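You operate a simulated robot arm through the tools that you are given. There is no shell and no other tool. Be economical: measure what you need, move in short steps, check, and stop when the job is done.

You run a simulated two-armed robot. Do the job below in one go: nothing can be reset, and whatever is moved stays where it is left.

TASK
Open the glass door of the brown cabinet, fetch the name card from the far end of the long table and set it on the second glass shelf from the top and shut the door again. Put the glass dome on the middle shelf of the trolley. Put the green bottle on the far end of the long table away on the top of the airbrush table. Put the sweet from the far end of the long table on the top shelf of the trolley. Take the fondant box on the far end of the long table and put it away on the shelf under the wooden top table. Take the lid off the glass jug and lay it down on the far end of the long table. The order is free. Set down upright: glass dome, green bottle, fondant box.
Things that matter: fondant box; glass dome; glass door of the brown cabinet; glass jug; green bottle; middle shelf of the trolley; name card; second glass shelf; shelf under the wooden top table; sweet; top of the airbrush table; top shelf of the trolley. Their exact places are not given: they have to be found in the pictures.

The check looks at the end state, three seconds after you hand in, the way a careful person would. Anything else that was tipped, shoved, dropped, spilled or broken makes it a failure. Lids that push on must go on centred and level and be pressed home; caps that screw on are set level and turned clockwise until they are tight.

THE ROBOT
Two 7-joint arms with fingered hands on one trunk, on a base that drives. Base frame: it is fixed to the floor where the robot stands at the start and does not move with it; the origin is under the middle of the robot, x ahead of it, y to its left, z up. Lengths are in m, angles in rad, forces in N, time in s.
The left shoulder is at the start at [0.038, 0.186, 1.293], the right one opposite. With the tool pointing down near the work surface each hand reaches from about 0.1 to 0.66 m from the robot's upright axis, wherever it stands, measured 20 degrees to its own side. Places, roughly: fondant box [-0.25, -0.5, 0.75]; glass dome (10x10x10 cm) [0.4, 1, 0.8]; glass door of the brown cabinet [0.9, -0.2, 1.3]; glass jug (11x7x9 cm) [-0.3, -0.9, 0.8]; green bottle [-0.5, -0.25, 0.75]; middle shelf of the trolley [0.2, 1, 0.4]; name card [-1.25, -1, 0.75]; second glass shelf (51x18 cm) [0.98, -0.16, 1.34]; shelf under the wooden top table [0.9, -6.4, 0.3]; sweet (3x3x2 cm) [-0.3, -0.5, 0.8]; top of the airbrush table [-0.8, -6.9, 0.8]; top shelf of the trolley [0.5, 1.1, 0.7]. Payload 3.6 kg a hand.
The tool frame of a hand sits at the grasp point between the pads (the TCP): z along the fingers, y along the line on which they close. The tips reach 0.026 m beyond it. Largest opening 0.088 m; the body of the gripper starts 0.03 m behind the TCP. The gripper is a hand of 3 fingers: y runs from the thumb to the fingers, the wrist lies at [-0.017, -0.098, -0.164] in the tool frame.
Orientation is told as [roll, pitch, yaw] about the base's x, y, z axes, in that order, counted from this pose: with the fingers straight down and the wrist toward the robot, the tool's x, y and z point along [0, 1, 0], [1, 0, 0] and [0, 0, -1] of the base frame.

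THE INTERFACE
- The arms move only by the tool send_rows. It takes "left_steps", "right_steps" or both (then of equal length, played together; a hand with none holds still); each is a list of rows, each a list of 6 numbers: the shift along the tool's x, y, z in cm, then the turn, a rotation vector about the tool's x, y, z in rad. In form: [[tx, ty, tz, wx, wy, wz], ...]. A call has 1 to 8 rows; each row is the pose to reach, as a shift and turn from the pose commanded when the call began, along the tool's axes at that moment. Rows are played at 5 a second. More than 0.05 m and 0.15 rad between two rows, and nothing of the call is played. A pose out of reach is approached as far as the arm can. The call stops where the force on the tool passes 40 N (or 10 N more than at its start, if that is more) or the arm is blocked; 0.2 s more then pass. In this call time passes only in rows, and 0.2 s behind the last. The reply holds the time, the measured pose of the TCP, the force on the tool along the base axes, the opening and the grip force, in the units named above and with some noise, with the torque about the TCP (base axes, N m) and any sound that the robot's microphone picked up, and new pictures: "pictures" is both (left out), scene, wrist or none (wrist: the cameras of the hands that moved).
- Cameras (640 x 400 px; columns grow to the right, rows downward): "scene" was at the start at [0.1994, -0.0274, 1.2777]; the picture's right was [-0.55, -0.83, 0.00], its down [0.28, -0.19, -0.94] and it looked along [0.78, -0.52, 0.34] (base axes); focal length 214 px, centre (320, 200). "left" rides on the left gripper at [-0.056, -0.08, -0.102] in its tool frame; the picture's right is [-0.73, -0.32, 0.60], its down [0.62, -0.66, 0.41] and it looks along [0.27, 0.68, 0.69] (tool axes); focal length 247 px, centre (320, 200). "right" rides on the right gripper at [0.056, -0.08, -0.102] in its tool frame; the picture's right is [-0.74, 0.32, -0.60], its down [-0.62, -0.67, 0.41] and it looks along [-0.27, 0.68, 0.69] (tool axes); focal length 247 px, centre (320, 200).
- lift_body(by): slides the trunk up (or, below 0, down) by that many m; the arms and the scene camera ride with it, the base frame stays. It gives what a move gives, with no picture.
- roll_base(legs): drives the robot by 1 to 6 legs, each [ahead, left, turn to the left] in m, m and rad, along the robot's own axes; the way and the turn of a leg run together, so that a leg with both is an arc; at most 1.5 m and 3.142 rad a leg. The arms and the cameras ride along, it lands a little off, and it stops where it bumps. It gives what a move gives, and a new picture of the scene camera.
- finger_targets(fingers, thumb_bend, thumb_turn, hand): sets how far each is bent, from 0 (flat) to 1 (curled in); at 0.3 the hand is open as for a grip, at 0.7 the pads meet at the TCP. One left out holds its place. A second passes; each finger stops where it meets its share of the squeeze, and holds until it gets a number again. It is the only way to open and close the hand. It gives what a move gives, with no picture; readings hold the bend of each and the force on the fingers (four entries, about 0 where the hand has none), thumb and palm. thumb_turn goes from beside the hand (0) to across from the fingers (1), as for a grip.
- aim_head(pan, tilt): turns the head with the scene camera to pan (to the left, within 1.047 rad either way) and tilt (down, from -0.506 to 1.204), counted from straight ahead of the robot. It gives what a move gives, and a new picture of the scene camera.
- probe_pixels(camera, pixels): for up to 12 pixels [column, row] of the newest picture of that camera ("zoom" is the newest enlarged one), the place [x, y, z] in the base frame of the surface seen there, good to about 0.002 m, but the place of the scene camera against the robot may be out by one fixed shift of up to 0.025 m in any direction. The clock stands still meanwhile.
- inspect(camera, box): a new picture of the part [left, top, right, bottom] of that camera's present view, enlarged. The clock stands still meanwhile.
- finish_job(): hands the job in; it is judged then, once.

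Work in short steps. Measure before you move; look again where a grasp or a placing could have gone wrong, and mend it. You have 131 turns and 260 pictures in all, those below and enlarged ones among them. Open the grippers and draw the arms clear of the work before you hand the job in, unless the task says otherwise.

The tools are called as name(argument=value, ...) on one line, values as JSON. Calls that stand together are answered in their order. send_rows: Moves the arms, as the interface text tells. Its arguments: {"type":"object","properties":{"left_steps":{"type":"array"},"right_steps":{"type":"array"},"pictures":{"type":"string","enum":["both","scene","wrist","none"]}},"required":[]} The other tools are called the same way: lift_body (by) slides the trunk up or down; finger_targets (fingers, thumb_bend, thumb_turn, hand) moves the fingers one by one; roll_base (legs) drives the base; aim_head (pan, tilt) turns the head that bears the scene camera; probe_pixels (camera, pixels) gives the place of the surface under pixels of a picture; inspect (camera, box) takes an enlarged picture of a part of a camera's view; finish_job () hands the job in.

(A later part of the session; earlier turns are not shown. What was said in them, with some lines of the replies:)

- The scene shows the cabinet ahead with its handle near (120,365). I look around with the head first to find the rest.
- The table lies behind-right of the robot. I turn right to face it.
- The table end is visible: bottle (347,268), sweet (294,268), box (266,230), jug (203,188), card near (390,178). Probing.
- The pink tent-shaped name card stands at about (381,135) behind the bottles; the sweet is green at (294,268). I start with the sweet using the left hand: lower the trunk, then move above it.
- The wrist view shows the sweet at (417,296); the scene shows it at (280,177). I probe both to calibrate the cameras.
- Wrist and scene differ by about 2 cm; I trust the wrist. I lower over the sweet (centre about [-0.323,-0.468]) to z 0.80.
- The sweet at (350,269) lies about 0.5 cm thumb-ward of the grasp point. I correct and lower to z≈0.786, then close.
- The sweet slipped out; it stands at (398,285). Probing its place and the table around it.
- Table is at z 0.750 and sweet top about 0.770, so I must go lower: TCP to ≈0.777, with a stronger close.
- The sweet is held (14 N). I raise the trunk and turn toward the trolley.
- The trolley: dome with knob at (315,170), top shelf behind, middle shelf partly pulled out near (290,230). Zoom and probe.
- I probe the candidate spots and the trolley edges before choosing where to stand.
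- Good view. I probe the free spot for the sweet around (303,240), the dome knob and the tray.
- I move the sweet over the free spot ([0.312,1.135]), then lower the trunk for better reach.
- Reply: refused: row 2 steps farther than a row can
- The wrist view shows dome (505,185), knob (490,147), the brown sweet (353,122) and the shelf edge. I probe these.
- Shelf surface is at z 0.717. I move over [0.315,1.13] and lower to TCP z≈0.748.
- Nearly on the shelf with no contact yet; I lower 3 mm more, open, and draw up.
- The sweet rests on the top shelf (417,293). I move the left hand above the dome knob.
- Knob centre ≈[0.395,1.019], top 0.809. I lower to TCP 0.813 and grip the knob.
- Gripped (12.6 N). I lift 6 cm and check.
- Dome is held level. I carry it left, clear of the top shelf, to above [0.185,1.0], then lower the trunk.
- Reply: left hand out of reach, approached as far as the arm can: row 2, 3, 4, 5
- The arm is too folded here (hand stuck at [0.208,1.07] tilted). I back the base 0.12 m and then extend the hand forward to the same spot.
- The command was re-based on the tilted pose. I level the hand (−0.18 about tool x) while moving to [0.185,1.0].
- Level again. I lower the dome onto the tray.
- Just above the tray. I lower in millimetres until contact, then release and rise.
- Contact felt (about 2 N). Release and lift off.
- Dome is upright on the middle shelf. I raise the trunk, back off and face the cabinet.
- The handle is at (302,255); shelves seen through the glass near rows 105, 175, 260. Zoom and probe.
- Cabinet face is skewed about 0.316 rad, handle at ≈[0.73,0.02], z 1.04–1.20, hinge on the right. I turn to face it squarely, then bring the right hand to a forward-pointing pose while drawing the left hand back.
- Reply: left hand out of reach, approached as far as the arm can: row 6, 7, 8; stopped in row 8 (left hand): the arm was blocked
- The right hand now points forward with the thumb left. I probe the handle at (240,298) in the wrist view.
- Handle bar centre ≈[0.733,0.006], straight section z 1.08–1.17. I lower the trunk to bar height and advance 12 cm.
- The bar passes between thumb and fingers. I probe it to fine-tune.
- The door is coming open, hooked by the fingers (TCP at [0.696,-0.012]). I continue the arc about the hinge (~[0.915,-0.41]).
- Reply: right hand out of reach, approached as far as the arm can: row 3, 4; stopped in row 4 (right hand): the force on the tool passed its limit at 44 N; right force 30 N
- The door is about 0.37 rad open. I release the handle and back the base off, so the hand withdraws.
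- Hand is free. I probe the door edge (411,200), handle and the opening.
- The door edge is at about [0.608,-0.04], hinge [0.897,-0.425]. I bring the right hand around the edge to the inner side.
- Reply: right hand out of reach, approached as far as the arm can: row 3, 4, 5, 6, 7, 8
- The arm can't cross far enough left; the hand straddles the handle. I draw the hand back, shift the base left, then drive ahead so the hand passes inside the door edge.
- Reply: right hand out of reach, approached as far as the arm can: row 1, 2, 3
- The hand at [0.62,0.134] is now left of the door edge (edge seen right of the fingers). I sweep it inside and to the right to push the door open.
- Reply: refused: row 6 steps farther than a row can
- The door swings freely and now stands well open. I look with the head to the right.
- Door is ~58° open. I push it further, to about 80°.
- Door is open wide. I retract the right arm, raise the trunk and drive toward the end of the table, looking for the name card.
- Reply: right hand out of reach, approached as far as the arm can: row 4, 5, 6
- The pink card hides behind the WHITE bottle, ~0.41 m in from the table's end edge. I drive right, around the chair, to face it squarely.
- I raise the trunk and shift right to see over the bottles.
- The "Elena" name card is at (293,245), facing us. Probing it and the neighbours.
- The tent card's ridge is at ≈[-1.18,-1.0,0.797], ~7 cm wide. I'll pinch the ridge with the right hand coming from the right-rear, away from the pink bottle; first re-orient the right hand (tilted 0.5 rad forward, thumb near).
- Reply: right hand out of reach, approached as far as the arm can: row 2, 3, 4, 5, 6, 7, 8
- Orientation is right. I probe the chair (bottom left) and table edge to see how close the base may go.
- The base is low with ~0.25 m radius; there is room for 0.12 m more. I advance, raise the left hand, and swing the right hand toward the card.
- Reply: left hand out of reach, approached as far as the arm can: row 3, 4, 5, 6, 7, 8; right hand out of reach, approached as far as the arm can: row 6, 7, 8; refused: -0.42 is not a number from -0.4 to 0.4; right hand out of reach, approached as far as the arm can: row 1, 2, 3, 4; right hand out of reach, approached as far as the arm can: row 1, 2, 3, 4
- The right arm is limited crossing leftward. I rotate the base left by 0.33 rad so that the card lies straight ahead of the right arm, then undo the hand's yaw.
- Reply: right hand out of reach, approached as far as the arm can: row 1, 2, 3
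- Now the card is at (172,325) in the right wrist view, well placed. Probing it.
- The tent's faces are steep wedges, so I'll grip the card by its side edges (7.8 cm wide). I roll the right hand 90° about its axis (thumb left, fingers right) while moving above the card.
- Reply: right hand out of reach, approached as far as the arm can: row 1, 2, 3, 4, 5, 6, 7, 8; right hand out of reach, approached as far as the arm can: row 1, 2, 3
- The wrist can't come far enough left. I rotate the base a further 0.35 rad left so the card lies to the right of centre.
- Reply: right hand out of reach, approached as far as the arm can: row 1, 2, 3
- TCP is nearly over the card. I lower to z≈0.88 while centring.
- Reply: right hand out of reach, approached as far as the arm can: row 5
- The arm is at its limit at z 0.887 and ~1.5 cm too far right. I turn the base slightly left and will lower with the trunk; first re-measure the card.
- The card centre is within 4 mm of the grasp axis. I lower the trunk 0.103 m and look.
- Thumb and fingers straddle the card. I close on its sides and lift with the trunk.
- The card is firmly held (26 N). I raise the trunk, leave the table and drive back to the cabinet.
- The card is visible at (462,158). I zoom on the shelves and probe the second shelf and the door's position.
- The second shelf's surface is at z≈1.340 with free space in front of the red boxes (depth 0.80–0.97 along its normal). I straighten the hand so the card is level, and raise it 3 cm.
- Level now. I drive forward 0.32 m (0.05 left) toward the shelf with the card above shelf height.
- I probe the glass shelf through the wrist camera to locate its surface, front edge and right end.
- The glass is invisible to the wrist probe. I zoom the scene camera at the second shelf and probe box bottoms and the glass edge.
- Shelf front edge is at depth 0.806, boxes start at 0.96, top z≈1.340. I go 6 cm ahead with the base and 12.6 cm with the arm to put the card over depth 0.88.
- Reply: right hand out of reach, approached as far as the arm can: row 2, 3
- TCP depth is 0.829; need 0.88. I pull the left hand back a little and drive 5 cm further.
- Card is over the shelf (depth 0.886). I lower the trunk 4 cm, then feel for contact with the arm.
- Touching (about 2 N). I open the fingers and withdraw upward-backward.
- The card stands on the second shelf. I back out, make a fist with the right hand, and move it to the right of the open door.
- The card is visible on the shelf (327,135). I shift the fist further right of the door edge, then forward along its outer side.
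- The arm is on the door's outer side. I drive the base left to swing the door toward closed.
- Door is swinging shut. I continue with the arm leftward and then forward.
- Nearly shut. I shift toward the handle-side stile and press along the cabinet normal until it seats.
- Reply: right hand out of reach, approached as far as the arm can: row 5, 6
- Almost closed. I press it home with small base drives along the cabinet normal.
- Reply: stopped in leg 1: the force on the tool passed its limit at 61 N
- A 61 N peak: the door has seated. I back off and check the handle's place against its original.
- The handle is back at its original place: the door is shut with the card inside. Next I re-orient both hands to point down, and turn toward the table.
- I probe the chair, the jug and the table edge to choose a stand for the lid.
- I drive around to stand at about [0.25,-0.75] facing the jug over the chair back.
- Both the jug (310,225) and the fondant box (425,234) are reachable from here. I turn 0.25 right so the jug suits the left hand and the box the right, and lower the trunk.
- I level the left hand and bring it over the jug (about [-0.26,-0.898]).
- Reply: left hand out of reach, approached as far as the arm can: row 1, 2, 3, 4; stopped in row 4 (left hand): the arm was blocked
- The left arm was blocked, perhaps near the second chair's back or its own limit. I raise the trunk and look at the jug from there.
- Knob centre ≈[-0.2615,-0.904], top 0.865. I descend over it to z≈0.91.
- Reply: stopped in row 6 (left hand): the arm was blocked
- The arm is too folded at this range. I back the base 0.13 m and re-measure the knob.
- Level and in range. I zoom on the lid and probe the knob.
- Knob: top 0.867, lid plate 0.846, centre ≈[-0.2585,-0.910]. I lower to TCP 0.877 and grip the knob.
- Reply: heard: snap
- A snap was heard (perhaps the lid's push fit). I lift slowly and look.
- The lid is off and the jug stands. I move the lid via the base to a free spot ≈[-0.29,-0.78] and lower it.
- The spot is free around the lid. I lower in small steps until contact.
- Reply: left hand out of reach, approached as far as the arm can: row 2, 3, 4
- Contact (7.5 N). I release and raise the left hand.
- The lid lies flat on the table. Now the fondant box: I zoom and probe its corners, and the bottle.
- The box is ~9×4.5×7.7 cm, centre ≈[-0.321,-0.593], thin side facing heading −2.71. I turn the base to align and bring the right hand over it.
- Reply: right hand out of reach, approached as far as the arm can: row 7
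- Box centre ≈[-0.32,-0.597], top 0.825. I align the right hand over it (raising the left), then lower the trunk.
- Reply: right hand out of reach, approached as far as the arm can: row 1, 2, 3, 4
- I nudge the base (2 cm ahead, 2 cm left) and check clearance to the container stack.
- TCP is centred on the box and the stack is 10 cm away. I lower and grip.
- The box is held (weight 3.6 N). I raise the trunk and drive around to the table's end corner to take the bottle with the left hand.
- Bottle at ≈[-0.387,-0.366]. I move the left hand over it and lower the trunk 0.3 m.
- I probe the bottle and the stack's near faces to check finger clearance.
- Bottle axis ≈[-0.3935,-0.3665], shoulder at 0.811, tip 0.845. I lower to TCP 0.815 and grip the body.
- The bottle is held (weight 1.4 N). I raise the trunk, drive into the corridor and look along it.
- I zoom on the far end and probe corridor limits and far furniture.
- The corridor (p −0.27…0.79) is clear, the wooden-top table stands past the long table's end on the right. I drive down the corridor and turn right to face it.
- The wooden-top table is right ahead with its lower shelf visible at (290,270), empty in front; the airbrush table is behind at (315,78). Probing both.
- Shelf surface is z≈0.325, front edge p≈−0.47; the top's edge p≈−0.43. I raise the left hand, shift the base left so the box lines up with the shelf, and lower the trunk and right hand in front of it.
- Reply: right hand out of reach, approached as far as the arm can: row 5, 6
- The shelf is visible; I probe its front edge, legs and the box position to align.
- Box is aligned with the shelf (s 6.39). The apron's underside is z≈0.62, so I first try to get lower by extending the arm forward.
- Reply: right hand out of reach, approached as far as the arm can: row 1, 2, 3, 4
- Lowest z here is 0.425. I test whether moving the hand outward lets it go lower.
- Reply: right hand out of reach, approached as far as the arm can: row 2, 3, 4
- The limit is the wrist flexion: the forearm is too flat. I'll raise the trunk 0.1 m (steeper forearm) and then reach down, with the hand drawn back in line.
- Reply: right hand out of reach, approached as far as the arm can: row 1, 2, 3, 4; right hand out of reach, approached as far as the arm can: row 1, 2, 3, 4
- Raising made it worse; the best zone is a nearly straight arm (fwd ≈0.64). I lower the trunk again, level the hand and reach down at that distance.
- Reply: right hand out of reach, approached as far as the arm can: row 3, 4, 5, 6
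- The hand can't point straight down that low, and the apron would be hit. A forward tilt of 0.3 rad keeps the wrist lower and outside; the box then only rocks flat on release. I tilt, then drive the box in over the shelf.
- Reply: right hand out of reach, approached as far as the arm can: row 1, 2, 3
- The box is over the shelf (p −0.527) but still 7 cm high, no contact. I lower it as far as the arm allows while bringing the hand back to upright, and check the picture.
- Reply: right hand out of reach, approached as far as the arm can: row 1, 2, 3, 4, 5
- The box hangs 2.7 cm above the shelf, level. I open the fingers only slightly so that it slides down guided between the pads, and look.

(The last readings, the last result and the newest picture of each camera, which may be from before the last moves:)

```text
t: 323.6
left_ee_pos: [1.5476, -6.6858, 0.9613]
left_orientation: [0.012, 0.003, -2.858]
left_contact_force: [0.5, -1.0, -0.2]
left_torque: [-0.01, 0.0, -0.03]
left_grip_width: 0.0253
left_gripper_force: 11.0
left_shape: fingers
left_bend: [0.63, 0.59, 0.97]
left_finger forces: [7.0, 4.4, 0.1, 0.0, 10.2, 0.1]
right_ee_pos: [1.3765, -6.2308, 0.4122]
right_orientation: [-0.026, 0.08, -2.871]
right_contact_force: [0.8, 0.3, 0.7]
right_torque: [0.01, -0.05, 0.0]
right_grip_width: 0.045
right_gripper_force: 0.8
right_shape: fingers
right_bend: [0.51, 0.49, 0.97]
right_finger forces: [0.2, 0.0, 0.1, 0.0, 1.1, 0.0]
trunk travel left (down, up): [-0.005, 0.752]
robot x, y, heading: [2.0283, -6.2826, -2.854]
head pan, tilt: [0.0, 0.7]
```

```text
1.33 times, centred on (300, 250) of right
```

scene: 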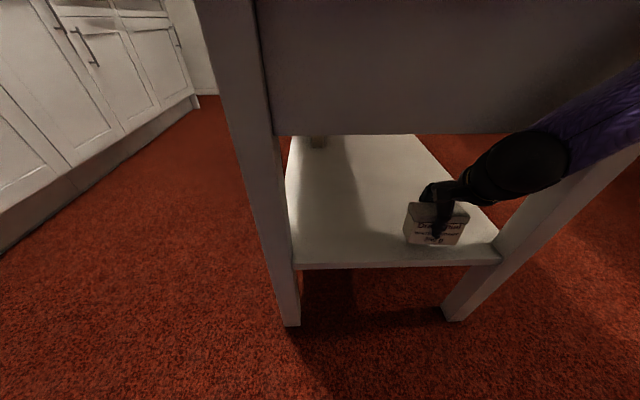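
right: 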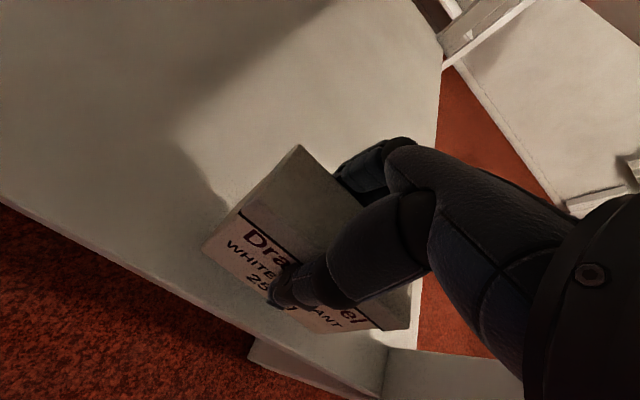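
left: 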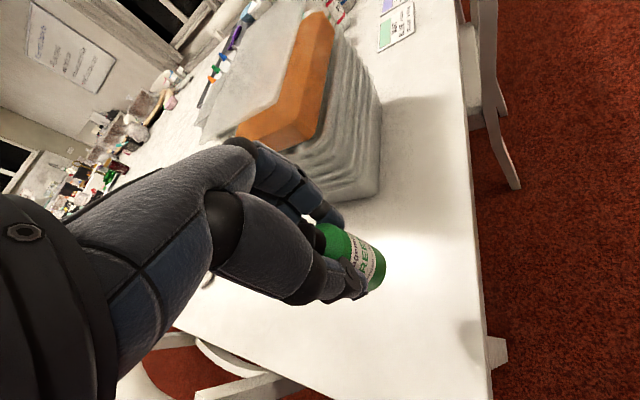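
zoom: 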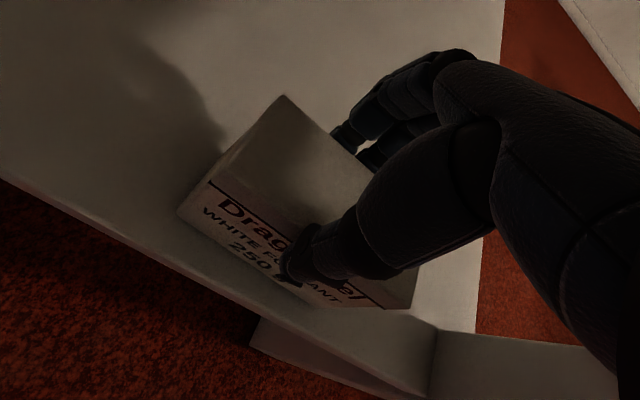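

The box stands upright on the shelf. I open fully, rise out, and back away.

finger_targets(hand="right", fingers=0.32, thumb_bend=0.3)

send_rows(right_steps=[[0, -0.6, -1.5, 0, 0, 0], [0, -1, -3, 0, 0, 0]], pictures="none")

roll_base(legs=[[-0.3, 0, 0]])

lift_body(by=0.4)

aim_head(pan=-0.1, tilt=0.6)

```text
t: 324.6
left_ee_pos: [1.547, -6.6859, 0.9612]
left_orientation: [0.009, 0.002, -2.858]
left_contact_force: [-0.2, 0.2, -0.5]
left_torque: [0.0, 0.02, 0.03]
left_grip_width: 0.0254
left_gripper_force: 11.0
left_shape: fingers
left_bend: [0.63, 0.59, 0.97]
left_finger forces: [6.9, 4.3, 0.1, 0.1, 10.2, 0.1]
right_ee_pos: [1.3781, -6.2305, 0.4121]
right_orientation: [-0.027, 0.081, -2.873]
right_contact_force: [0.4, -0.2, 0.0]
right_torque: [0.0, 0.02, 0.01]
right_grip_width: 0.0854
right_gripper_force: 0.1
right_shape: fingers
right_bend: [0.32, 0.3, 0.97]
right_finger forces: [0.0, 0.1, 0.0, 0.0, 0.0, 0.0]
trunk travel left (down, up): [-0.005, 0.752]
robot x, y, heading: [2.029, -6.2831, -2.855]
head pan, tilt: [0.0, 0.7]
```

```text
t: 325.2
left_ee_pos: [1.5491, -6.6844, 0.9623]
left_orientation: [0.01, 0.001, -2.859]
left_contact_force: [0.6, 0.7, 0.4]
left_torque: [0.01, -0.01, 0.02]
left_grip_width: 0.0255
left_gripper_force: 11.1
left_shape: fingers
left_bend: [0.63, 0.59, 0.97]
left_finger forces: [6.9, 4.4, 0.1, 0.1, 10.0, 0.0]
right_ee_pos: [1.3856, -6.2273, 0.444]
right_orientation: [-0.026, 0.079, -2.873]
right_contact_force: [-0.1, 0.2, 0.0]
right_torque: [0.01, -0.01, 0.01]
right_grip_width: 0.086
right_gripper_force: 0.0
right_shape: fingers
right_bend: [0.32, 0.3, 0.97]
right_finger forces: [0.1, 0.1, 0.0, 0.0, 0.0, 0.1]
trunk travel left (down, up): [-0.005, 0.752]
robot x, y, heading: [2.0296, -6.2808, -2.856]
head pan, tilt: [0.0, 0.7]
```

```text
t: 327.2
left_ee_pos: [1.8364, -6.6008, 0.9601]
left_orientation: [0.01, 0.002, -2.855]
left_contact_force: [-0.2, 0.0, 0.2]
left_torque: [0.0, 0.01, -0.01]
left_grip_width: 0.0252
left_gripper_force: 10.7
left_shape: fingers
left_bend: [0.63, 0.59, 0.97]
left_finger forces: [6.9, 4.4, 0.1, 0.0, 10.2, 0.2]
right_ee_pos: [1.6736, -6.145, 0.442]
right_orientation: [-0.026, 0.08, -2.87]
right_contact_force: [0.2, -0.8, -0.3]
right_torque: [-0.04, -0.02, -0.01]
right_grip_width: 0.0861
right_gripper_force: 0.1
right_shape: fingers
right_bend: [0.32, 0.3, 0.97]
right_finger forces: [0.0, 0.0, 0.0, 0.0, 0.0, 0.2]
trunk travel left (down, up): [-0.005, 0.752]
robot x, y, heading: [2.3145, -6.1941, -2.849]
head pan, tilt: [0.0, 0.7]
```

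scene: 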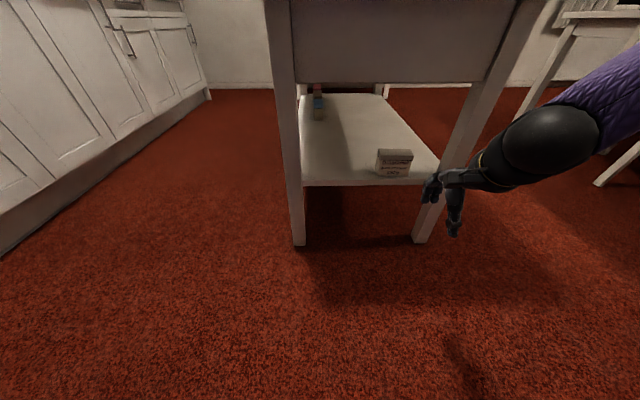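

```text
t: 331.1
left_ee_pos: [1.8369, -6.6017, 1.3604]
left_orientation: [0.009, 0.003, -2.855]
left_contact_force: [0.2, 0.2, -0.8]
left_torque: [0.04, 0.02, -0.04]
left_grip_width: 0.0252
left_gripper_force: 10.7
left_shape: fingers
left_bend: [0.63, 0.59, 0.97]
left_finger forces: [6.9, 4.4, 0.1, 0.0, 10.2, 0.0]
right_ee_pos: [1.6849, -6.1408, 1.0168]
right_orientation: [-0.019, -0.258, -2.871]
right_contact_force: [-0.3, 0.3, -0.6]
right_torque: [-0.03, 0.02, -0.01]
right_grip_width: 0.0859
right_gripper_force: 0.0
right_shape: fingers
right_bend: [0.32, 0.3, 0.97]
right_finger forces: [0.1, 0.1, 0.1, 0.0, 0.0, 0.0]
trunk travel left (down, up): [-0.405, 0.352]
robot x, y, heading: [2.3173, -6.1959, -2.853]
head pan, tilt: [0.0, 0.7]
```

```text
t: 331.7
left_ee_pos: [1.8357, -6.6005, 1.3612]
left_orientation: [0.011, 0.0, -2.858]
left_contact_force: [-0.3, 0.7, -1.3]
left_torque: [-0.02, 0.01, -0.01]
left_grip_width: 0.0255
left_gripper_force: 10.1
left_shape: fingers
left_bend: [0.63, 0.59, 0.97]
left_finger forces: [6.7, 4.4, 0.0, 0.0, 10.1, 0.1]
right_ee_pos: [1.6851, -6.1414, 1.0166]
right_orientation: [-0.02, -0.259, -2.871]
right_contact_force: [0.5, -0.2, 0.0]
right_torque: [0.0, -0.01, 0.0]
right_grip_width: 0.0863
right_gripper_force: 0.0
right_shape: fingers
right_bend: [0.32, 0.3, 0.97]
right_finger forces: [0.0, 0.0, 0.0, 0.0, 0.0, 0.0]
trunk travel left (down, up): [-0.405, 0.352]
robot x, y, heading: [2.3176, -6.1998, -2.852]
head pan, tilt: [-0.099, 0.6]
```

scene: 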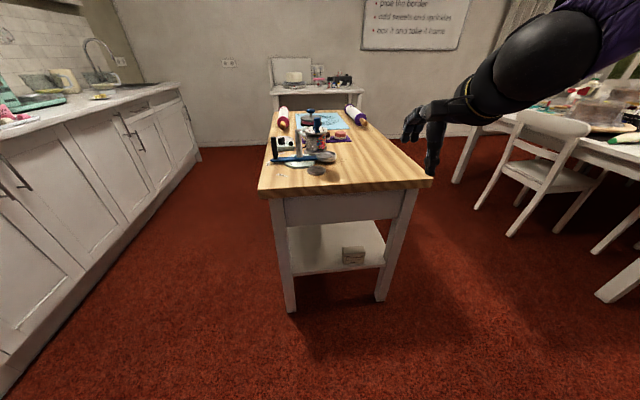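

The box is in place, upright. Now the bottle: I drive around the island's left side to stand in front of the airbrush table, and look.

roll_base(legs=[[0, 0.65, 0], [1.5, 0, 0], [1.0, 0, 0], [0, 0, -1.0], [0.43, -0.275, 0]])

aim_head(pan=0.3, tilt=0.75)

inspect(camera="left", box=[0, 0, 640, 400])

```text
t: 348.1
left_ee_pos: [-0.4496, -7.8256, 1.3609]
left_orientation: [0.011, 0.002, -3.042]
left_contact_force: [0.1, 1.2, -1.1]
left_torque: [-0.03, -0.01, -0.01]
left_grip_width: 0.0253
left_gripper_force: 10.7
left_shape: fingers
left_bend: [0.63, 0.59, 0.97]
left_finger forces: [6.9, 4.2, 0.0, 0.0, 10.1, 0.0]
right_ee_pos: [-0.5075, -7.3629, 1.019]
right_orientation: [-0.008, -0.259, -3.007]
right_contact_force: [0.4, -5.0, -0.5]
right_torque: [0.31, 0.0, 0.06]
right_grip_width: 0.0858
right_gripper_force: 2.6
right_shape: fingers
right_bend: [0.32, 0.3, 0.98]
right_finger forces: [0.0, 0.0, 0.1, 0.1, 0.1, 5.3]
trunk travel left (down, up): [-0.405, 0.352]
robot x, y, heading: [0.101, -7.5152, -3.038]
head pan, tilt: [-0.099, 0.6]
stopped in leg 4: the force on the tool passed its limit at 64 N (the readings are from after the stop); the commanded pose is now the measured one
```

scene: 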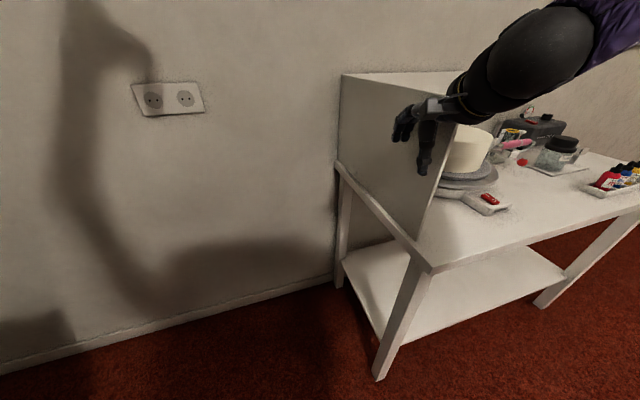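

```text
t: 349.0
left_ee_pos: [-0.4504, -7.827, 1.3612]
left_orientation: [0.009, 0.002, -3.043]
left_contact_force: [0.7, -0.2, -0.7]
left_torque: [0.02, -0.01, -0.01]
left_grip_width: 0.0253
left_gripper_force: 10.6
left_shape: fingers
left_bend: [0.63, 0.59, 0.97]
left_finger forces: [7.0, 4.5, 0.0, 0.1, 10.0, 0.0]
right_ee_pos: [-0.5088, -7.3623, 1.0195]
right_orientation: [-0.01, -0.258, -3.009]
right_contact_force: [1.1, -7.2, 0.1]
right_torque: [0.4, 0.09, 0.03]
right_grip_width: 0.0862
right_gripper_force: 3.1
right_shape: fingers
right_bend: [0.32, 0.3, 0.98]
right_finger forces: [0.0, 0.0, 0.1, 0.0, 0.1, 6.9]
trunk travel left (down, up): [-0.405, 0.352]
robot x, y, heading: [0.0971, -7.5161, -3.041]
head pan, tilt: [0.3, 0.75]
```

scene: 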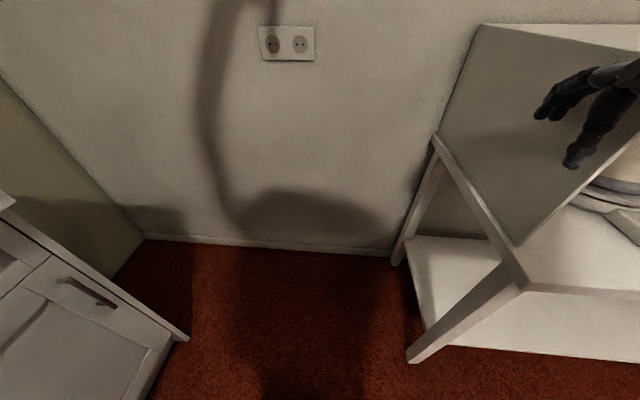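

```text
1.00 times, centred on (320, 200) of left (not enlarged: the box is as wide or as high as the picture)
```

zoom: 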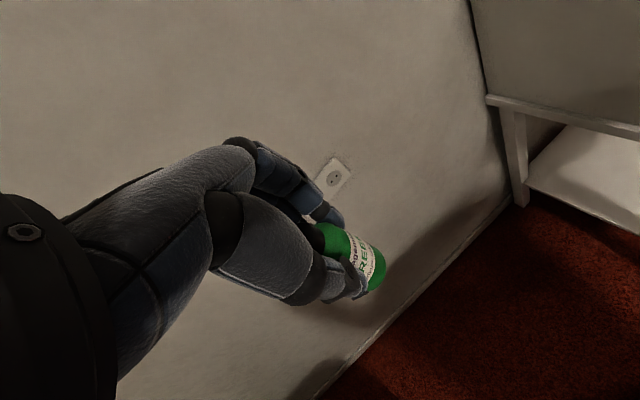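

The right hand bumped the spray screen's side panel (it seems unmoved). I turn away, back off, raise the trunk, turn clear of the panel, and approach diagonally.

roll_base(legs=[[0, 0, 0.25], [-0.4, 0, 0]])

lift_body(by=0.1)

roll_base(legs=[[0, 0, -1.05], [0.595, 0.094, 0]])

aim_head(pan=0.35, tilt=0.7)

inspect(camera="left", box=[0, 0, 640, 400])

```text
t: 352.3
left_ee_pos: [0.0231, -7.8126, 1.3616]
left_orientation: [0.01, 0.001, -2.788]
left_contact_force: [0.0, -0.2, 0.3]
left_torque: [-0.02, 0.03, 0.01]
left_grip_width: 0.0252
left_gripper_force: 10.7
left_shape: fingers
left_bend: [0.63, 0.59, 0.97]
left_finger forces: [6.7, 4.3, 0.1, 0.0, 9.9, 0.1]
right_ee_pos: [-0.1514, -7.3782, 1.0203]
right_orientation: [-0.009, -0.258, -2.758]
right_contact_force: [-0.6, 0.7, 0.7]
right_torque: [0.01, 0.01, 0.02]
right_grip_width: 0.0861
right_gripper_force: 0.1
right_shape: fingers
right_bend: [0.32, 0.3, 0.98]
right_finger forces: [0.0, 0.1, 0.0, 0.0, 0.1, 0.0]
trunk travel left (down, up): [-0.405, 0.352]
robot x, y, heading: [0.4754, -7.3738, -2.784]
head pan, tilt: [0.3, 0.75]
```

scene: 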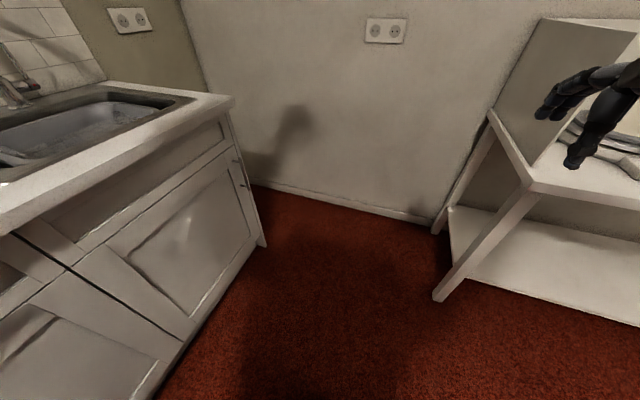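

```text
t: 353.6
left_ee_pos: [0.0214, -7.8137, 1.4595]
left_orientation: [0.01, 0.001, -2.79]
left_contact_force: [0.6, 0.1, -0.7]
left_torque: [0.02, -0.01, 0.01]
left_grip_width: 0.025
left_gripper_force: 10.4
left_shape: fingers
left_bend: [0.63, 0.59, 0.97]
left_finger forces: [6.9, 4.3, 0.1, 0.0, 9.9, 0.0]
right_ee_pos: [-0.1456, -7.3784, 1.1411]
right_orientation: [-0.01, -0.294, -2.757]
right_contact_force: [-0.2, 0.2, -0.1]
right_torque: [0.0, 0.0, -0.01]
right_grip_width: 0.086
right_gripper_force: 0.1
right_shape: fingers
right_bend: [0.32, 0.3, 0.98]
right_finger forces: [0.0, 0.1, 0.0, 0.1, 0.0, 0.1]
trunk travel left (down, up): [-0.505, 0.252]
robot x, y, heading: [0.4755, -7.3733, -2.785]
head pan, tilt: [0.3, 0.75]
```

```text
t: 359.7
left_ee_pos: [-0.6449, -6.8882, 1.4611]
left_orientation: [0.01, 0.003, 2.438]
left_contact_force: [0.1, -0.3, -0.6]
left_torque: [0.01, -0.02, 0.02]
left_grip_width: 0.0247
left_gripper_force: 9.9
left_shape: fingers
left_bend: [0.63, 0.59, 0.97]
left_finger forces: [6.6, 4.2, 0.0, 0.0, 9.8, 0.1]
right_ee_pos: [-0.3489, -6.5263, 1.1411]
right_orientation: [-0.01, -0.296, 2.471]
right_contact_force: [0.0, 0.1, 0.2]
right_torque: [0.01, -0.01, -0.01]
right_grip_width: 0.086
right_gripper_force: 0.1
right_shape: fingers
right_bend: [0.32, 0.3, 0.98]
right_finger forces: [0.0, 0.0, 0.0, 0.0, 0.0, 0.1]
trunk travel left (down, up): [-0.505, 0.252]
robot x, y, heading: [-0.0375, -7.07, 2.445]
head pan, tilt: [0.3, 0.75]
```

scene: 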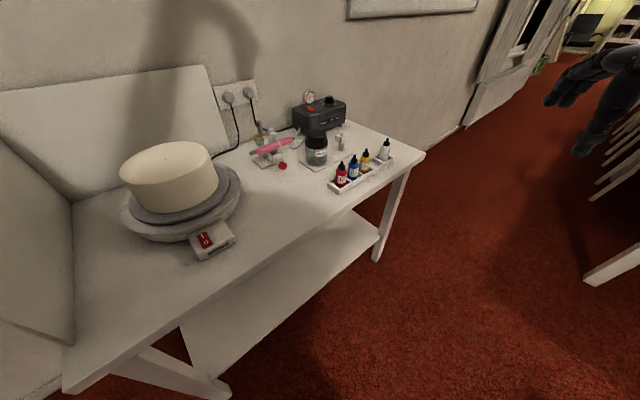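

```text
t: 360.3
left_ee_pos: [-0.6461, -6.8878, 1.4615]
left_orientation: [0.011, 0.001, 2.44]
left_contact_force: [0.7, 0.3, -1.3]
left_torque: [-0.03, 0.0, 0.0]
left_grip_width: 0.0248
left_gripper_force: 10.5
left_shape: fingers
left_bend: [0.63, 0.59, 0.97]
left_finger forces: [6.7, 4.2, 0.0, 0.1, 9.7, 0.0]
right_ee_pos: [-0.3483, -6.5269, 1.1416]
right_orientation: [-0.011, -0.296, 2.472]
right_contact_force: [0.2, 0.3, -0.2]
right_torque: [0.0, -0.02, 0.0]
right_grip_width: 0.0861
right_gripper_force: 0.0
right_shape: fingers
right_bend: [0.32, 0.3, 0.98]
right_finger forces: [0.0, 0.0, 0.0, 0.0, 0.0, 0.0]
trunk travel left (down, up): [-0.505, 0.252]
robot x, y, heading: [-0.0426, -7.0685, 2.444]
head pan, tilt: [0.351, 0.7]
```

scene: 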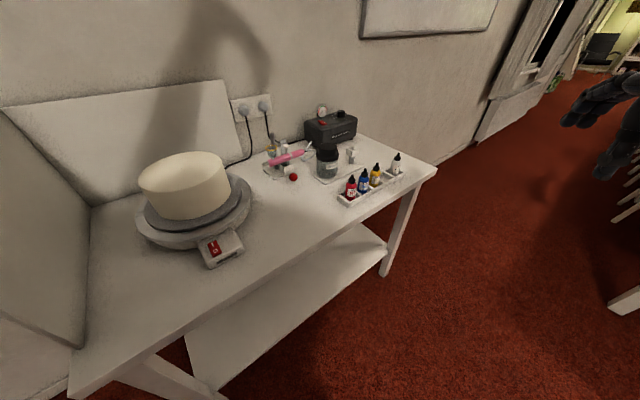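

```text
1.00 times, centred on (320, 200) of left (not enlarged: the box is as wide or as high as the picture)
```

zoom: 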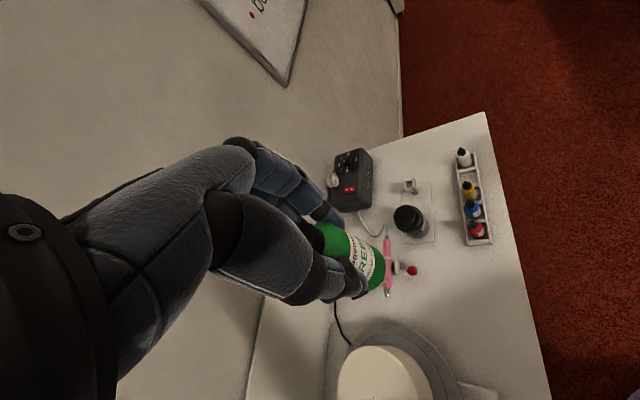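

Everything on the airbrush table stands. I probe the free area between the control box and the paint tray via the left camera.

probe_pixels(camera="left", pixels=[[450, 300], [480, 290], [500, 310], [465, 330], [518, 290], [490, 243], [465, 243], [470, 392], [412, 270], [440, 345]])

probe_pixels(camera="scene", pixels=[[290, 235], [300, 225], [235, 258], [345, 203], [292, 178], [255, 255], [280, 215]])

```text
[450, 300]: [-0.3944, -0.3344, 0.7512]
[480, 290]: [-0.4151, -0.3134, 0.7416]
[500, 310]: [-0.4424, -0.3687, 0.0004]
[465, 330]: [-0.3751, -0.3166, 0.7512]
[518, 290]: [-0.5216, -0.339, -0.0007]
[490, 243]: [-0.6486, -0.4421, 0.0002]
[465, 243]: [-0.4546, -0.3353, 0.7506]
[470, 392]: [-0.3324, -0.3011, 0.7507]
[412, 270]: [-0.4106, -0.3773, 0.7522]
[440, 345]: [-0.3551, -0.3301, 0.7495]
```

```text
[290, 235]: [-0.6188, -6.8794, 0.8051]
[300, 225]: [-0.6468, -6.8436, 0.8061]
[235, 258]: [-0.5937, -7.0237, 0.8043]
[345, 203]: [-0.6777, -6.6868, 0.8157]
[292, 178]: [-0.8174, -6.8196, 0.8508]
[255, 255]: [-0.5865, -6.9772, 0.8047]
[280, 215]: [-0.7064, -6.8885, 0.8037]
```

The spot right beneath the bottle ([−0.646,−6.888], 9 cm in from the edge) is free. I lower the left hand (raising the right), then lower the trunk.

send_rows(left_steps=[[0, 0, 3.6, 0, 0, 0], [0, 0, 7.2, 0, 0, 0], [0, 0, 10.8, 0, 0, 0], [0, 0, 14.4, 0, 0, 0], [0, 0, 18, 0, 0, 0], [0, 0, 21.6, 0, 0, 0], [0, 0, 25.2, 0, 0, 0], [0, 0, 28.5, 0, 0, 0]], right_steps=[[0, 0.5, -3.2, 0, 0, 0], [0, 1, -6.4, 0, 0, 0], [0, 1.5, -9.6, 0, 0, 0], [0, 2, -12.8, 0, 0, 0], [0, 2.5, -16, 0, 0, 0], [0, 3, -19.2, 0, 0, 0], [0, 3.5, -22.4, 0, 0, 0], [0, 4, -25, 0, 0, 0]], pictures="none")

lift_body(by=-0.285)

send_rows(left_steps=[[0, 0, 0.1, 0, 0, 0]], pictures="both")

```text
t: 362.1
left_ee_pos: [-0.6478, -6.891, 1.1737]
left_orientation: [0.012, -0.002, 2.439]
left_contact_force: [0.3, 0.1, -0.5]
left_torque: [0.0, 0.02, 0.02]
left_grip_width: 0.0248
left_gripper_force: 10.3
left_shape: fingers
left_bend: [0.63, 0.59, 0.97]
left_finger forces: [6.6, 4.2, 0.0, 0.0, 9.6, 0.0]
right_ee_pos: [-0.3231, -6.5515, 1.3931]
right_orientation: [-0.011, -0.294, 2.471]
right_contact_force: [0.1, -1.1, -0.8]
right_torque: [0.0, -0.01, 0.02]
right_grip_width: 0.0861
right_gripper_force: 0.1
right_shape: fingers
right_bend: [0.32, 0.3, 0.98]
right_finger forces: [0.0, 0.0, 0.1, 0.0, 0.0, 0.0]
trunk travel left (down, up): [-0.505, 0.252]
robot x, y, heading: [-0.0421, -7.0654, 2.444]
head pan, tilt: [0.351, 0.7]
```

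```text
t: 365.0
left_ee_pos: [-0.6469, -6.891, 0.8914]
left_orientation: [0.01, 0.001, 2.44]
left_contact_force: [-0.3, -0.4, -0.3]
left_torque: [0.01, -0.01, -0.04]
left_grip_width: 0.0247
left_gripper_force: 10.1
left_shape: fingers
left_bend: [0.63, 0.59, 0.97]
left_finger forces: [6.7, 4.3, 0.1, 0.1, 9.6, 0.1]
right_ee_pos: [-0.3229, -6.551, 1.1079]
right_orientation: [-0.01, -0.298, 2.472]
right_contact_force: [-0.1, 0.7, -0.2]
right_torque: [0.03, 0.01, -0.02]
right_grip_width: 0.0862
right_gripper_force: 0.1
right_shape: fingers
right_bend: [0.32, 0.3, 0.98]
right_finger forces: [0.1, 0.0, 0.0, 0.0, 0.1, 0.1]
trunk travel left (down, up): [-0.22, 0.537]
robot x, y, heading: [-0.0391, -7.0658, 2.444]
head pan, tilt: [0.351, 0.7]
```

```text
t: 365.4
left_ee_pos: [-0.6475, -6.8895, 0.89]
left_orientation: [0.011, 0.0, 2.44]
left_contact_force: [-0.4, -1.6, -1.4]
left_torque: [0.0, -0.01, 0.0]
left_grip_width: 0.0248
left_gripper_force: 9.9
left_shape: fingers
left_bend: [0.63, 0.59, 0.97]
left_finger forces: [6.6, 4.2, 0.0, 0.0, 9.6, 0.0]
right_ee_pos: [-0.3226, -6.5503, 1.1081]
right_orientation: [-0.009, -0.298, 2.472]
right_contact_force: [0.4, 0.2, 1.9]
right_torque: [0.01, 0.02, 0.01]
right_grip_width: 0.0862
right_gripper_force: 0.0
right_shape: fingers
right_bend: [0.32, 0.3, 0.98]
right_finger forces: [0.1, 0.0, 0.1, 0.1, 0.0, 0.0]
trunk travel left (down, up): [-0.22, 0.537]
robot x, y, heading: [-0.0393, -7.0687, 2.446]
head pan, tilt: [0.351, 0.7]
```

scene: 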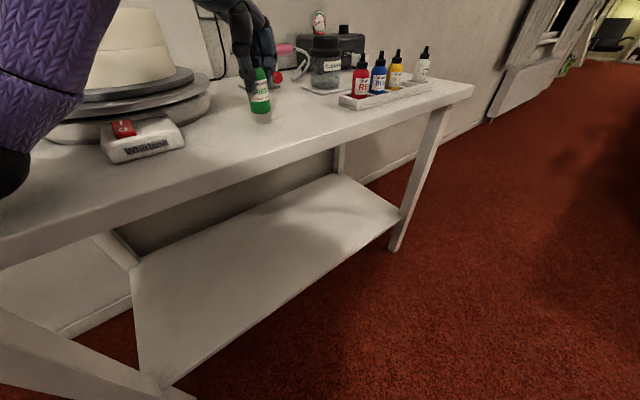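
left: 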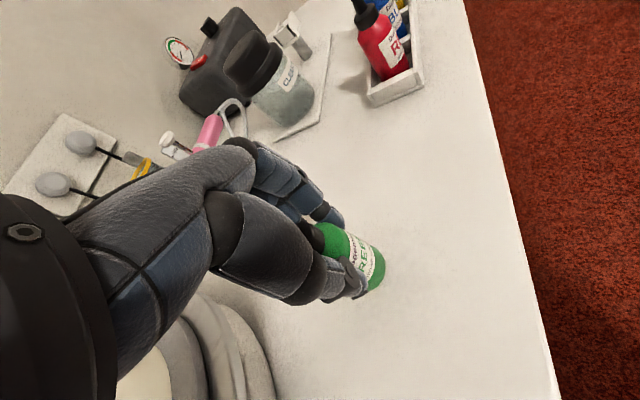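

The bottle hovers just above the free spot. I lower in small steps until contact.

send_rows(left_steps=[[0, 0, 1.2, 0, 0, 0], [0, 0, 1.8, 0, 0, 0], [0, 0, 2.1, 0, 0, 0], [0, 0, 2.4, 0, 0, 0], [0, 0, 2.6, 0, 0, 0]], pictures="wrist")

```text
t: 366.6
left_ee_pos: [-0.655, -6.8831, 0.8869]
left_orientation: [0.023, -0.041, 2.444]
left_contact_force: [0.0, -0.9, -1.0]
left_torque: [-0.04, 0.0, 0.0]
left_grip_width: 0.0245
left_gripper_force: 9.8
left_shape: fingers
left_bend: [0.63, 0.59, 0.97]
left_finger forces: [6.5, 4.3, 0.0, 0.1, 9.6, 0.0]
right_ee_pos: [-0.3214, -6.5434, 1.1065]
right_orientation: [-0.003, -0.294, 2.468]
right_contact_force: [-0.1, 0.1, -0.8]
right_torque: [0.04, 0.02, -0.01]
right_grip_width: 0.0859
right_gripper_force: 0.1
right_shape: fingers
right_bend: [0.32, 0.3, 0.98]
right_finger forces: [0.1, 0.1, 0.0, 0.0, 0.0, 0.0]
trunk travel left (down, up): [-0.22, 0.537]
robot x, y, heading: [-0.0441, -7.0671, 2.44]
head pan, tilt: [0.351, 0.7]
```

left: 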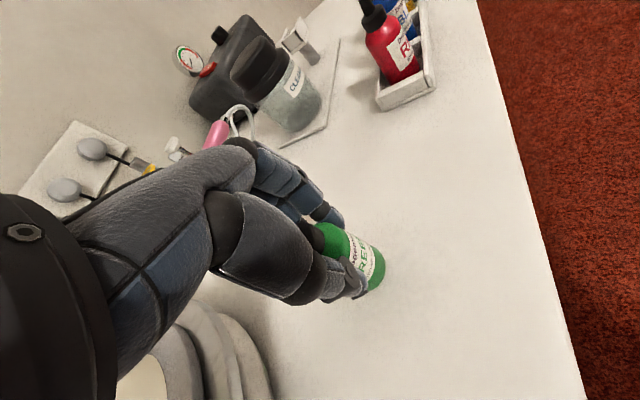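

The hand did not go down although not in contact: the left forearm/elbow is probably resting on the screen or turntable. I lift off at once, raise the trunk so the elbow is higher, and reach down with the arm instead.

send_rows(left_steps=[[0, 0, -2.5, 0, 0, 0], [0, 0, -5, 0, 0, 0]], pictures="none")

lift_body(by=0.17)

send_rows(left_steps=[[0, 0, 4.8, 0, 0, 0], [0, 0, 9.6, 0, 0, 0], [0, 0, 14.4, 0, 0, 0], [0, 0, 19, 0, 0, 0], [0, 0, 20.9, 0, 0, 0]], pictures="both")

```text
t: 367.2
left_ee_pos: [-0.645, -6.8889, 0.91]
left_orientation: [0.009, 0.009, 2.436]
left_contact_force: [-0.2, -0.2, -0.4]
left_torque: [0.0, -0.02, -0.01]
left_grip_width: 0.0246
left_gripper_force: 10.2
left_shape: fingers
left_bend: [0.63, 0.59, 0.97]
left_finger forces: [6.6, 4.3, 0.0, 0.0, 9.7, 0.0]
right_ee_pos: [-0.3245, -6.5503, 1.1031]
right_orientation: [-0.011, -0.293, 2.47]
right_contact_force: [-0.4, 0.0, -0.3]
right_torque: [0.02, 0.0, 0.0]
right_grip_width: 0.0861
right_gripper_force: 0.0
right_shape: fingers
right_bend: [0.32, 0.3, 0.98]
right_finger forces: [0.1, 0.0, 0.1, 0.0, 0.1, 0.0]
trunk travel left (down, up): [-0.22, 0.537]
robot x, y, heading: [-0.0393, -7.0669, 2.442]
head pan, tilt: [0.351, 0.7]
```

```text
t: 369.1
left_ee_pos: [-0.6475, -6.8905, 1.0833]
left_orientation: [0.011, 0.003, 2.44]
left_contact_force: [-0.6, 0.1, -0.9]
left_torque: [0.0, 0.02, 0.0]
left_grip_width: 0.0246
left_gripper_force: 10.3
left_shape: fingers
left_bend: [0.63, 0.59, 0.97]
left_finger forces: [6.6, 4.3, 0.0, 0.0, 9.7, 0.0]
right_ee_pos: [-0.3246, -6.55, 1.277]
right_orientation: [-0.011, -0.294, 2.473]
right_contact_force: [0.4, -0.3, -0.3]
right_torque: [-0.01, 0.0, 0.0]
right_grip_width: 0.0863
right_gripper_force: 0.1
right_shape: fingers
right_bend: [0.32, 0.3, 0.98]
right_finger forces: [0.0, 0.0, 0.0, 0.0, 0.1, 0.0]
trunk travel left (down, up): [-0.39, 0.367]
robot x, y, heading: [-0.0419, -7.0659, 2.444]
head pan, tilt: [0.351, 0.7]
```

```text
t: 370.3
left_ee_pos: [-0.6476, -6.8924, 0.8756]
left_orientation: [0.011, -0.001, 2.439]
left_contact_force: [0.3, -0.1, -0.3]
left_torque: [0.01, -0.01, 0.0]
left_grip_width: 0.0248
left_gripper_force: 10.0
left_shape: fingers
left_bend: [0.64, 0.59, 0.97]
left_finger forces: [6.4, 4.3, 0.0, 0.1, 9.4, 0.1]
right_ee_pos: [-0.3234, -6.5497, 1.2783]
right_orientation: [-0.01, -0.297, 2.47]
right_contact_force: [-0.2, 0.2, 0.1]
right_torque: [0.01, -0.01, -0.01]
right_grip_width: 0.086
right_gripper_force: 0.1
right_shape: fingers
right_bend: [0.32, 0.3, 0.98]
right_finger forces: [0.1, 0.0, 0.0, 0.1, 0.0, 0.0]
trunk travel left (down, up): [-0.39, 0.367]
robot x, y, heading: [-0.041, -7.065, 2.442]
head pan, tilt: [0.351, 0.7]
5 turns are left
```

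scene: 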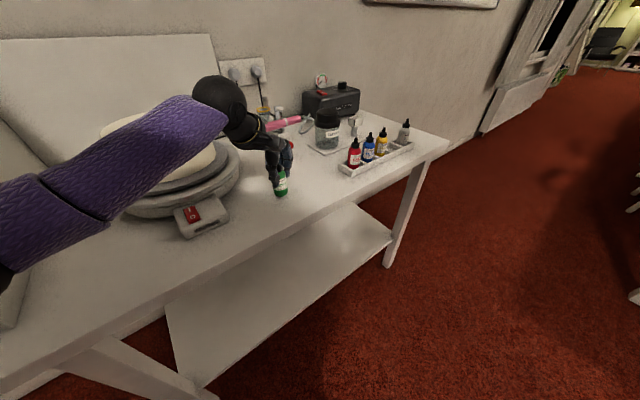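
left: 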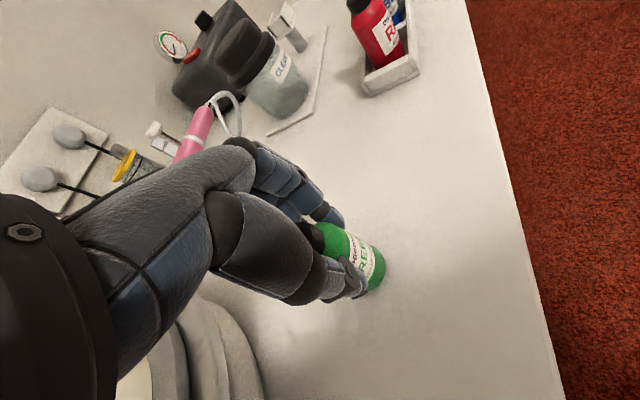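

Now it moves freely (z 0.876, bottle base ≈1 cm above the top). I lower 1.2 cm to contact, release and rise.

send_rows(left_steps=[[0, 0, 0.6, 0, 0, 0], [0, 0, 0.9, 0, 0, 0], [0, 0, 1.15, 0, 0, 0]], pictures="none")

finger_targets(hand="left", fingers=0.42, thumb_bend=0.42)

send_rows(left_steps=[[0, 0, -3, 0, 0, 0], [0, 0, -7, 0, 0, 0], [0, 0, -11, 0, 0, 0], [0, 0, -15, 0, 0, 0], [0, 0, -19, 0, 0, 0]], pictures="both")

```text
t: 371.1
left_ee_pos: [-0.6485, -6.8919, 0.8655]
left_orientation: [0.01, 0.0, 2.438]
left_contact_force: [0.3, 0.1, 1.0]
left_torque: [-0.01, -0.04, 0.0]
left_grip_width: 0.0247
left_gripper_force: 10.1
left_shape: fingers
left_bend: [0.63, 0.6, 0.97]
left_finger forces: [6.7, 4.3, 0.0, 0.1, 9.7, 0.0]
right_ee_pos: [-0.3239, -6.5511, 1.2773]
right_orientation: [-0.011, -0.297, 2.472]
right_contact_force: [0.1, -0.7, -0.5]
right_torque: [0.01, 0.02, 0.03]
right_grip_width: 0.0861
right_gripper_force: 0.2
right_shape: fingers
right_bend: [0.32, 0.3, 0.98]
right_finger forces: [0.0, 0.1, 0.0, 0.0, 0.0, 0.0]
trunk travel left (down, up): [-0.39, 0.367]
robot x, y, heading: [-0.0407, -7.0656, 2.44]
head pan, tilt: [0.351, 0.7]
```

```text
t: 372.1
left_ee_pos: [-0.6478, -6.8921, 0.8638]
left_orientation: [0.011, 0.002, 2.44]
left_contact_force: [0.0, -0.1, -0.2]
left_torque: [-0.01, 0.01, 0.02]
left_grip_width: 0.062
left_gripper_force: 0.1
left_shape: fingers
left_bend: [0.42, 0.42, 0.97]
left_finger forces: [0.0, 0.0, 0.1, 0.1, 0.0, 0.0]
right_ee_pos: [-0.3237, -6.5516, 1.2768]
right_orientation: [-0.012, -0.296, 2.471]
right_contact_force: [-0.4, -0.3, -0.8]
right_torque: [-0.01, 0.0, -0.03]
right_grip_width: 0.0861
right_gripper_force: 0.1
right_shape: fingers
right_bend: [0.32, 0.3, 0.98]
right_finger forces: [0.0, 0.0, 0.0, 0.0, 0.0, 0.1]
trunk travel left (down, up): [-0.39, 0.367]
robot x, y, heading: [-0.0426, -7.0678, 2.441]
head pan, tilt: [0.351, 0.7]
```

```text
t: 373.3
left_ee_pos: [-0.6466, -6.8919, 1.0535]
left_orientation: [0.011, 0.001, 2.441]
left_contact_force: [-0.3, 0.5, 0.1]
left_torque: [0.03, -0.01, -0.02]
left_grip_width: 0.0623
left_gripper_force: 0.0
left_shape: fingers
left_bend: [0.42, 0.42, 0.97]
left_finger forces: [0.0, 0.0, 0.1, 0.0, 0.0, 0.1]
right_ee_pos: [-0.3234, -6.5504, 1.2783]
right_orientation: [-0.009, -0.297, 2.473]
right_contact_force: [0.2, -0.8, 0.3]
right_torque: [0.04, -0.03, -0.03]
right_grip_width: 0.0861
right_gripper_force: 0.1
right_shape: fingers
right_bend: [0.32, 0.3, 0.98]
right_finger forces: [0.0, 0.0, 0.1, 0.1, 0.0, 0.0]
trunk travel left (down, up): [-0.39, 0.367]
robot x, y, heading: [-0.0414, -7.0656, 2.442]
head pan, tilt: [0.351, 0.7]
4 turns are left
```

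scene: 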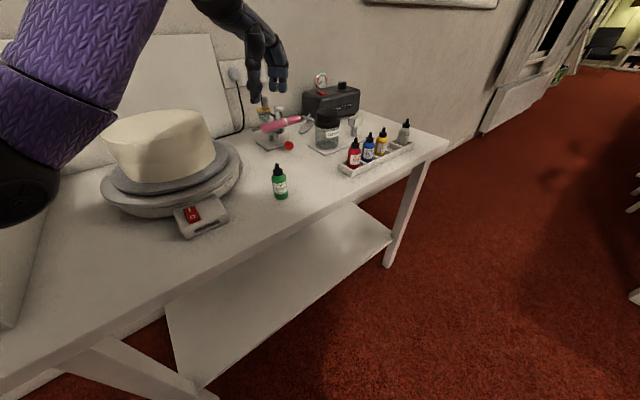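
left: 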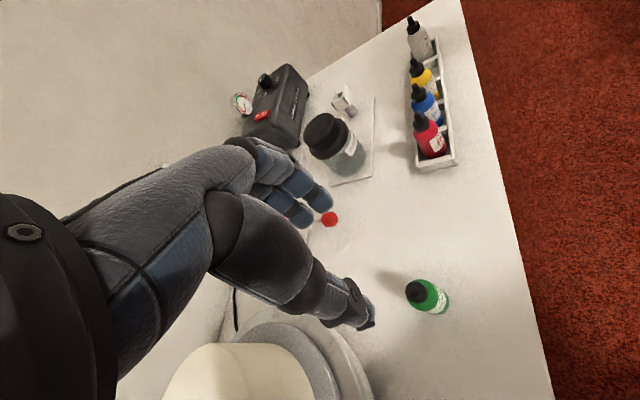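

The bottle stands upright on the airbrush table. I raise up, back off, and check the cake and screen that my forearm was near.

lift_body(by=0.2)

roll_base(legs=[[-0.25, -0.05, 0]])

inspect(camera="scene", box=[40, 60, 440, 320])

```text
t: 375.5
left_ee_pos: [-0.6472, -6.89, 1.2528]
left_orientation: [0.01, 0.003, 2.438]
left_contact_force: [-0.9, -0.7, -0.3]
left_torque: [0.01, -0.01, 0.0]
left_grip_width: 0.062
left_gripper_force: 0.1
left_shape: fingers
left_bend: [0.42, 0.42, 0.97]
left_finger forces: [0.0, 0.1, 0.1, 0.0, 0.0, 0.0]
right_ee_pos: [-0.3239, -6.5508, 1.4773]
right_orientation: [-0.011, -0.297, 2.471]
right_contact_force: [0.3, 0.2, -0.3]
right_torque: [0.0, 0.0, -0.01]
right_grip_width: 0.0861
right_gripper_force: 0.1
right_shape: fingers
right_bend: [0.32, 0.3, 0.98]
right_finger forces: [0.1, 0.1, 0.0, 0.0, 0.0, 0.0]
trunk travel left (down, up): [-0.59, 0.167]
robot x, y, heading: [-0.0418, -7.0694, 2.442]
head pan, tilt: [0.351, 0.7]
```

```text
t: 377.3
left_ee_pos: [-0.4248, -7.0121, 1.2535]
left_orientation: [0.01, 0.003, 2.44]
left_contact_force: [1.2, 0.3, 0.4]
left_torque: [0.01, 0.01, 0.01]
left_grip_width: 0.0617
left_gripper_force: 0.0
left_shape: fingers
left_bend: [0.42, 0.42, 0.97]
left_finger forces: [0.0, 0.0, 0.1, 0.0, 0.0, 0.0]
right_ee_pos: [-0.1022, -6.6724, 1.4779]
right_orientation: [-0.011, -0.296, 2.471]
right_contact_force: [0.5, -0.3, -0.2]
right_torque: [-0.04, 0.02, -0.03]
right_grip_width: 0.0862
right_gripper_force: 0.0
right_shape: fingers
right_bend: [0.32, 0.3, 0.98]
right_finger forces: [0.0, 0.1, 0.0, 0.1, 0.2, 0.1]
trunk travel left (down, up): [-0.59, 0.167]
robot x, y, heading: [0.1781, -7.189, 2.44]
head pan, tilt: [0.351, 0.7]
```

scene: 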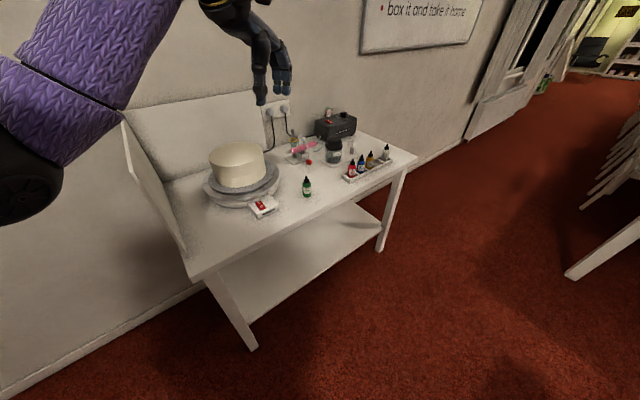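

```text
1.54 times, centred on (240, 190) of scene
3 turns are left
```

zoom: 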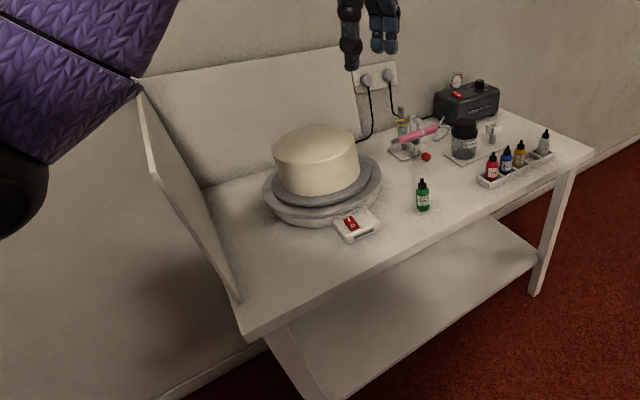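

The bottle stands upright on the airbrush table, and the cake, screen and tools look in place. Both hands are open and clear, so I hand the job in.

finish_job()

```text
The job is handed in.
```

I did all seven parts of the job and handed it in. I do not have the judge's result.

- **Name card:** it stands on the second glass shelf and the door is shut. The handle measured back at its starting place.
- **Glass dome:** it stands upright on the middle shelf of the trolley.
- **Sweet:** it is on the top shelf of the trolley.
- **Fondant box:** it stands upright on the shelf under the wooden top table. The arm could not reach quite low enough, so the box slid down about 3 cm between the fingers.
- **Jug lid:** it lies on the far end of the long table and the jug is still upright. I heard a snap as I gripped the knob, and saw no damage afterwards.
- **Green bottle:** it stands upright on the top of the airbrush table.

On the way to the airbrush table the right hand bumped the side panel of the spray screen, with a force of about 64 N. Later the left arm was held up by something there before I lifted it clear. In the last pictures the screen, cake and tools looked in place.
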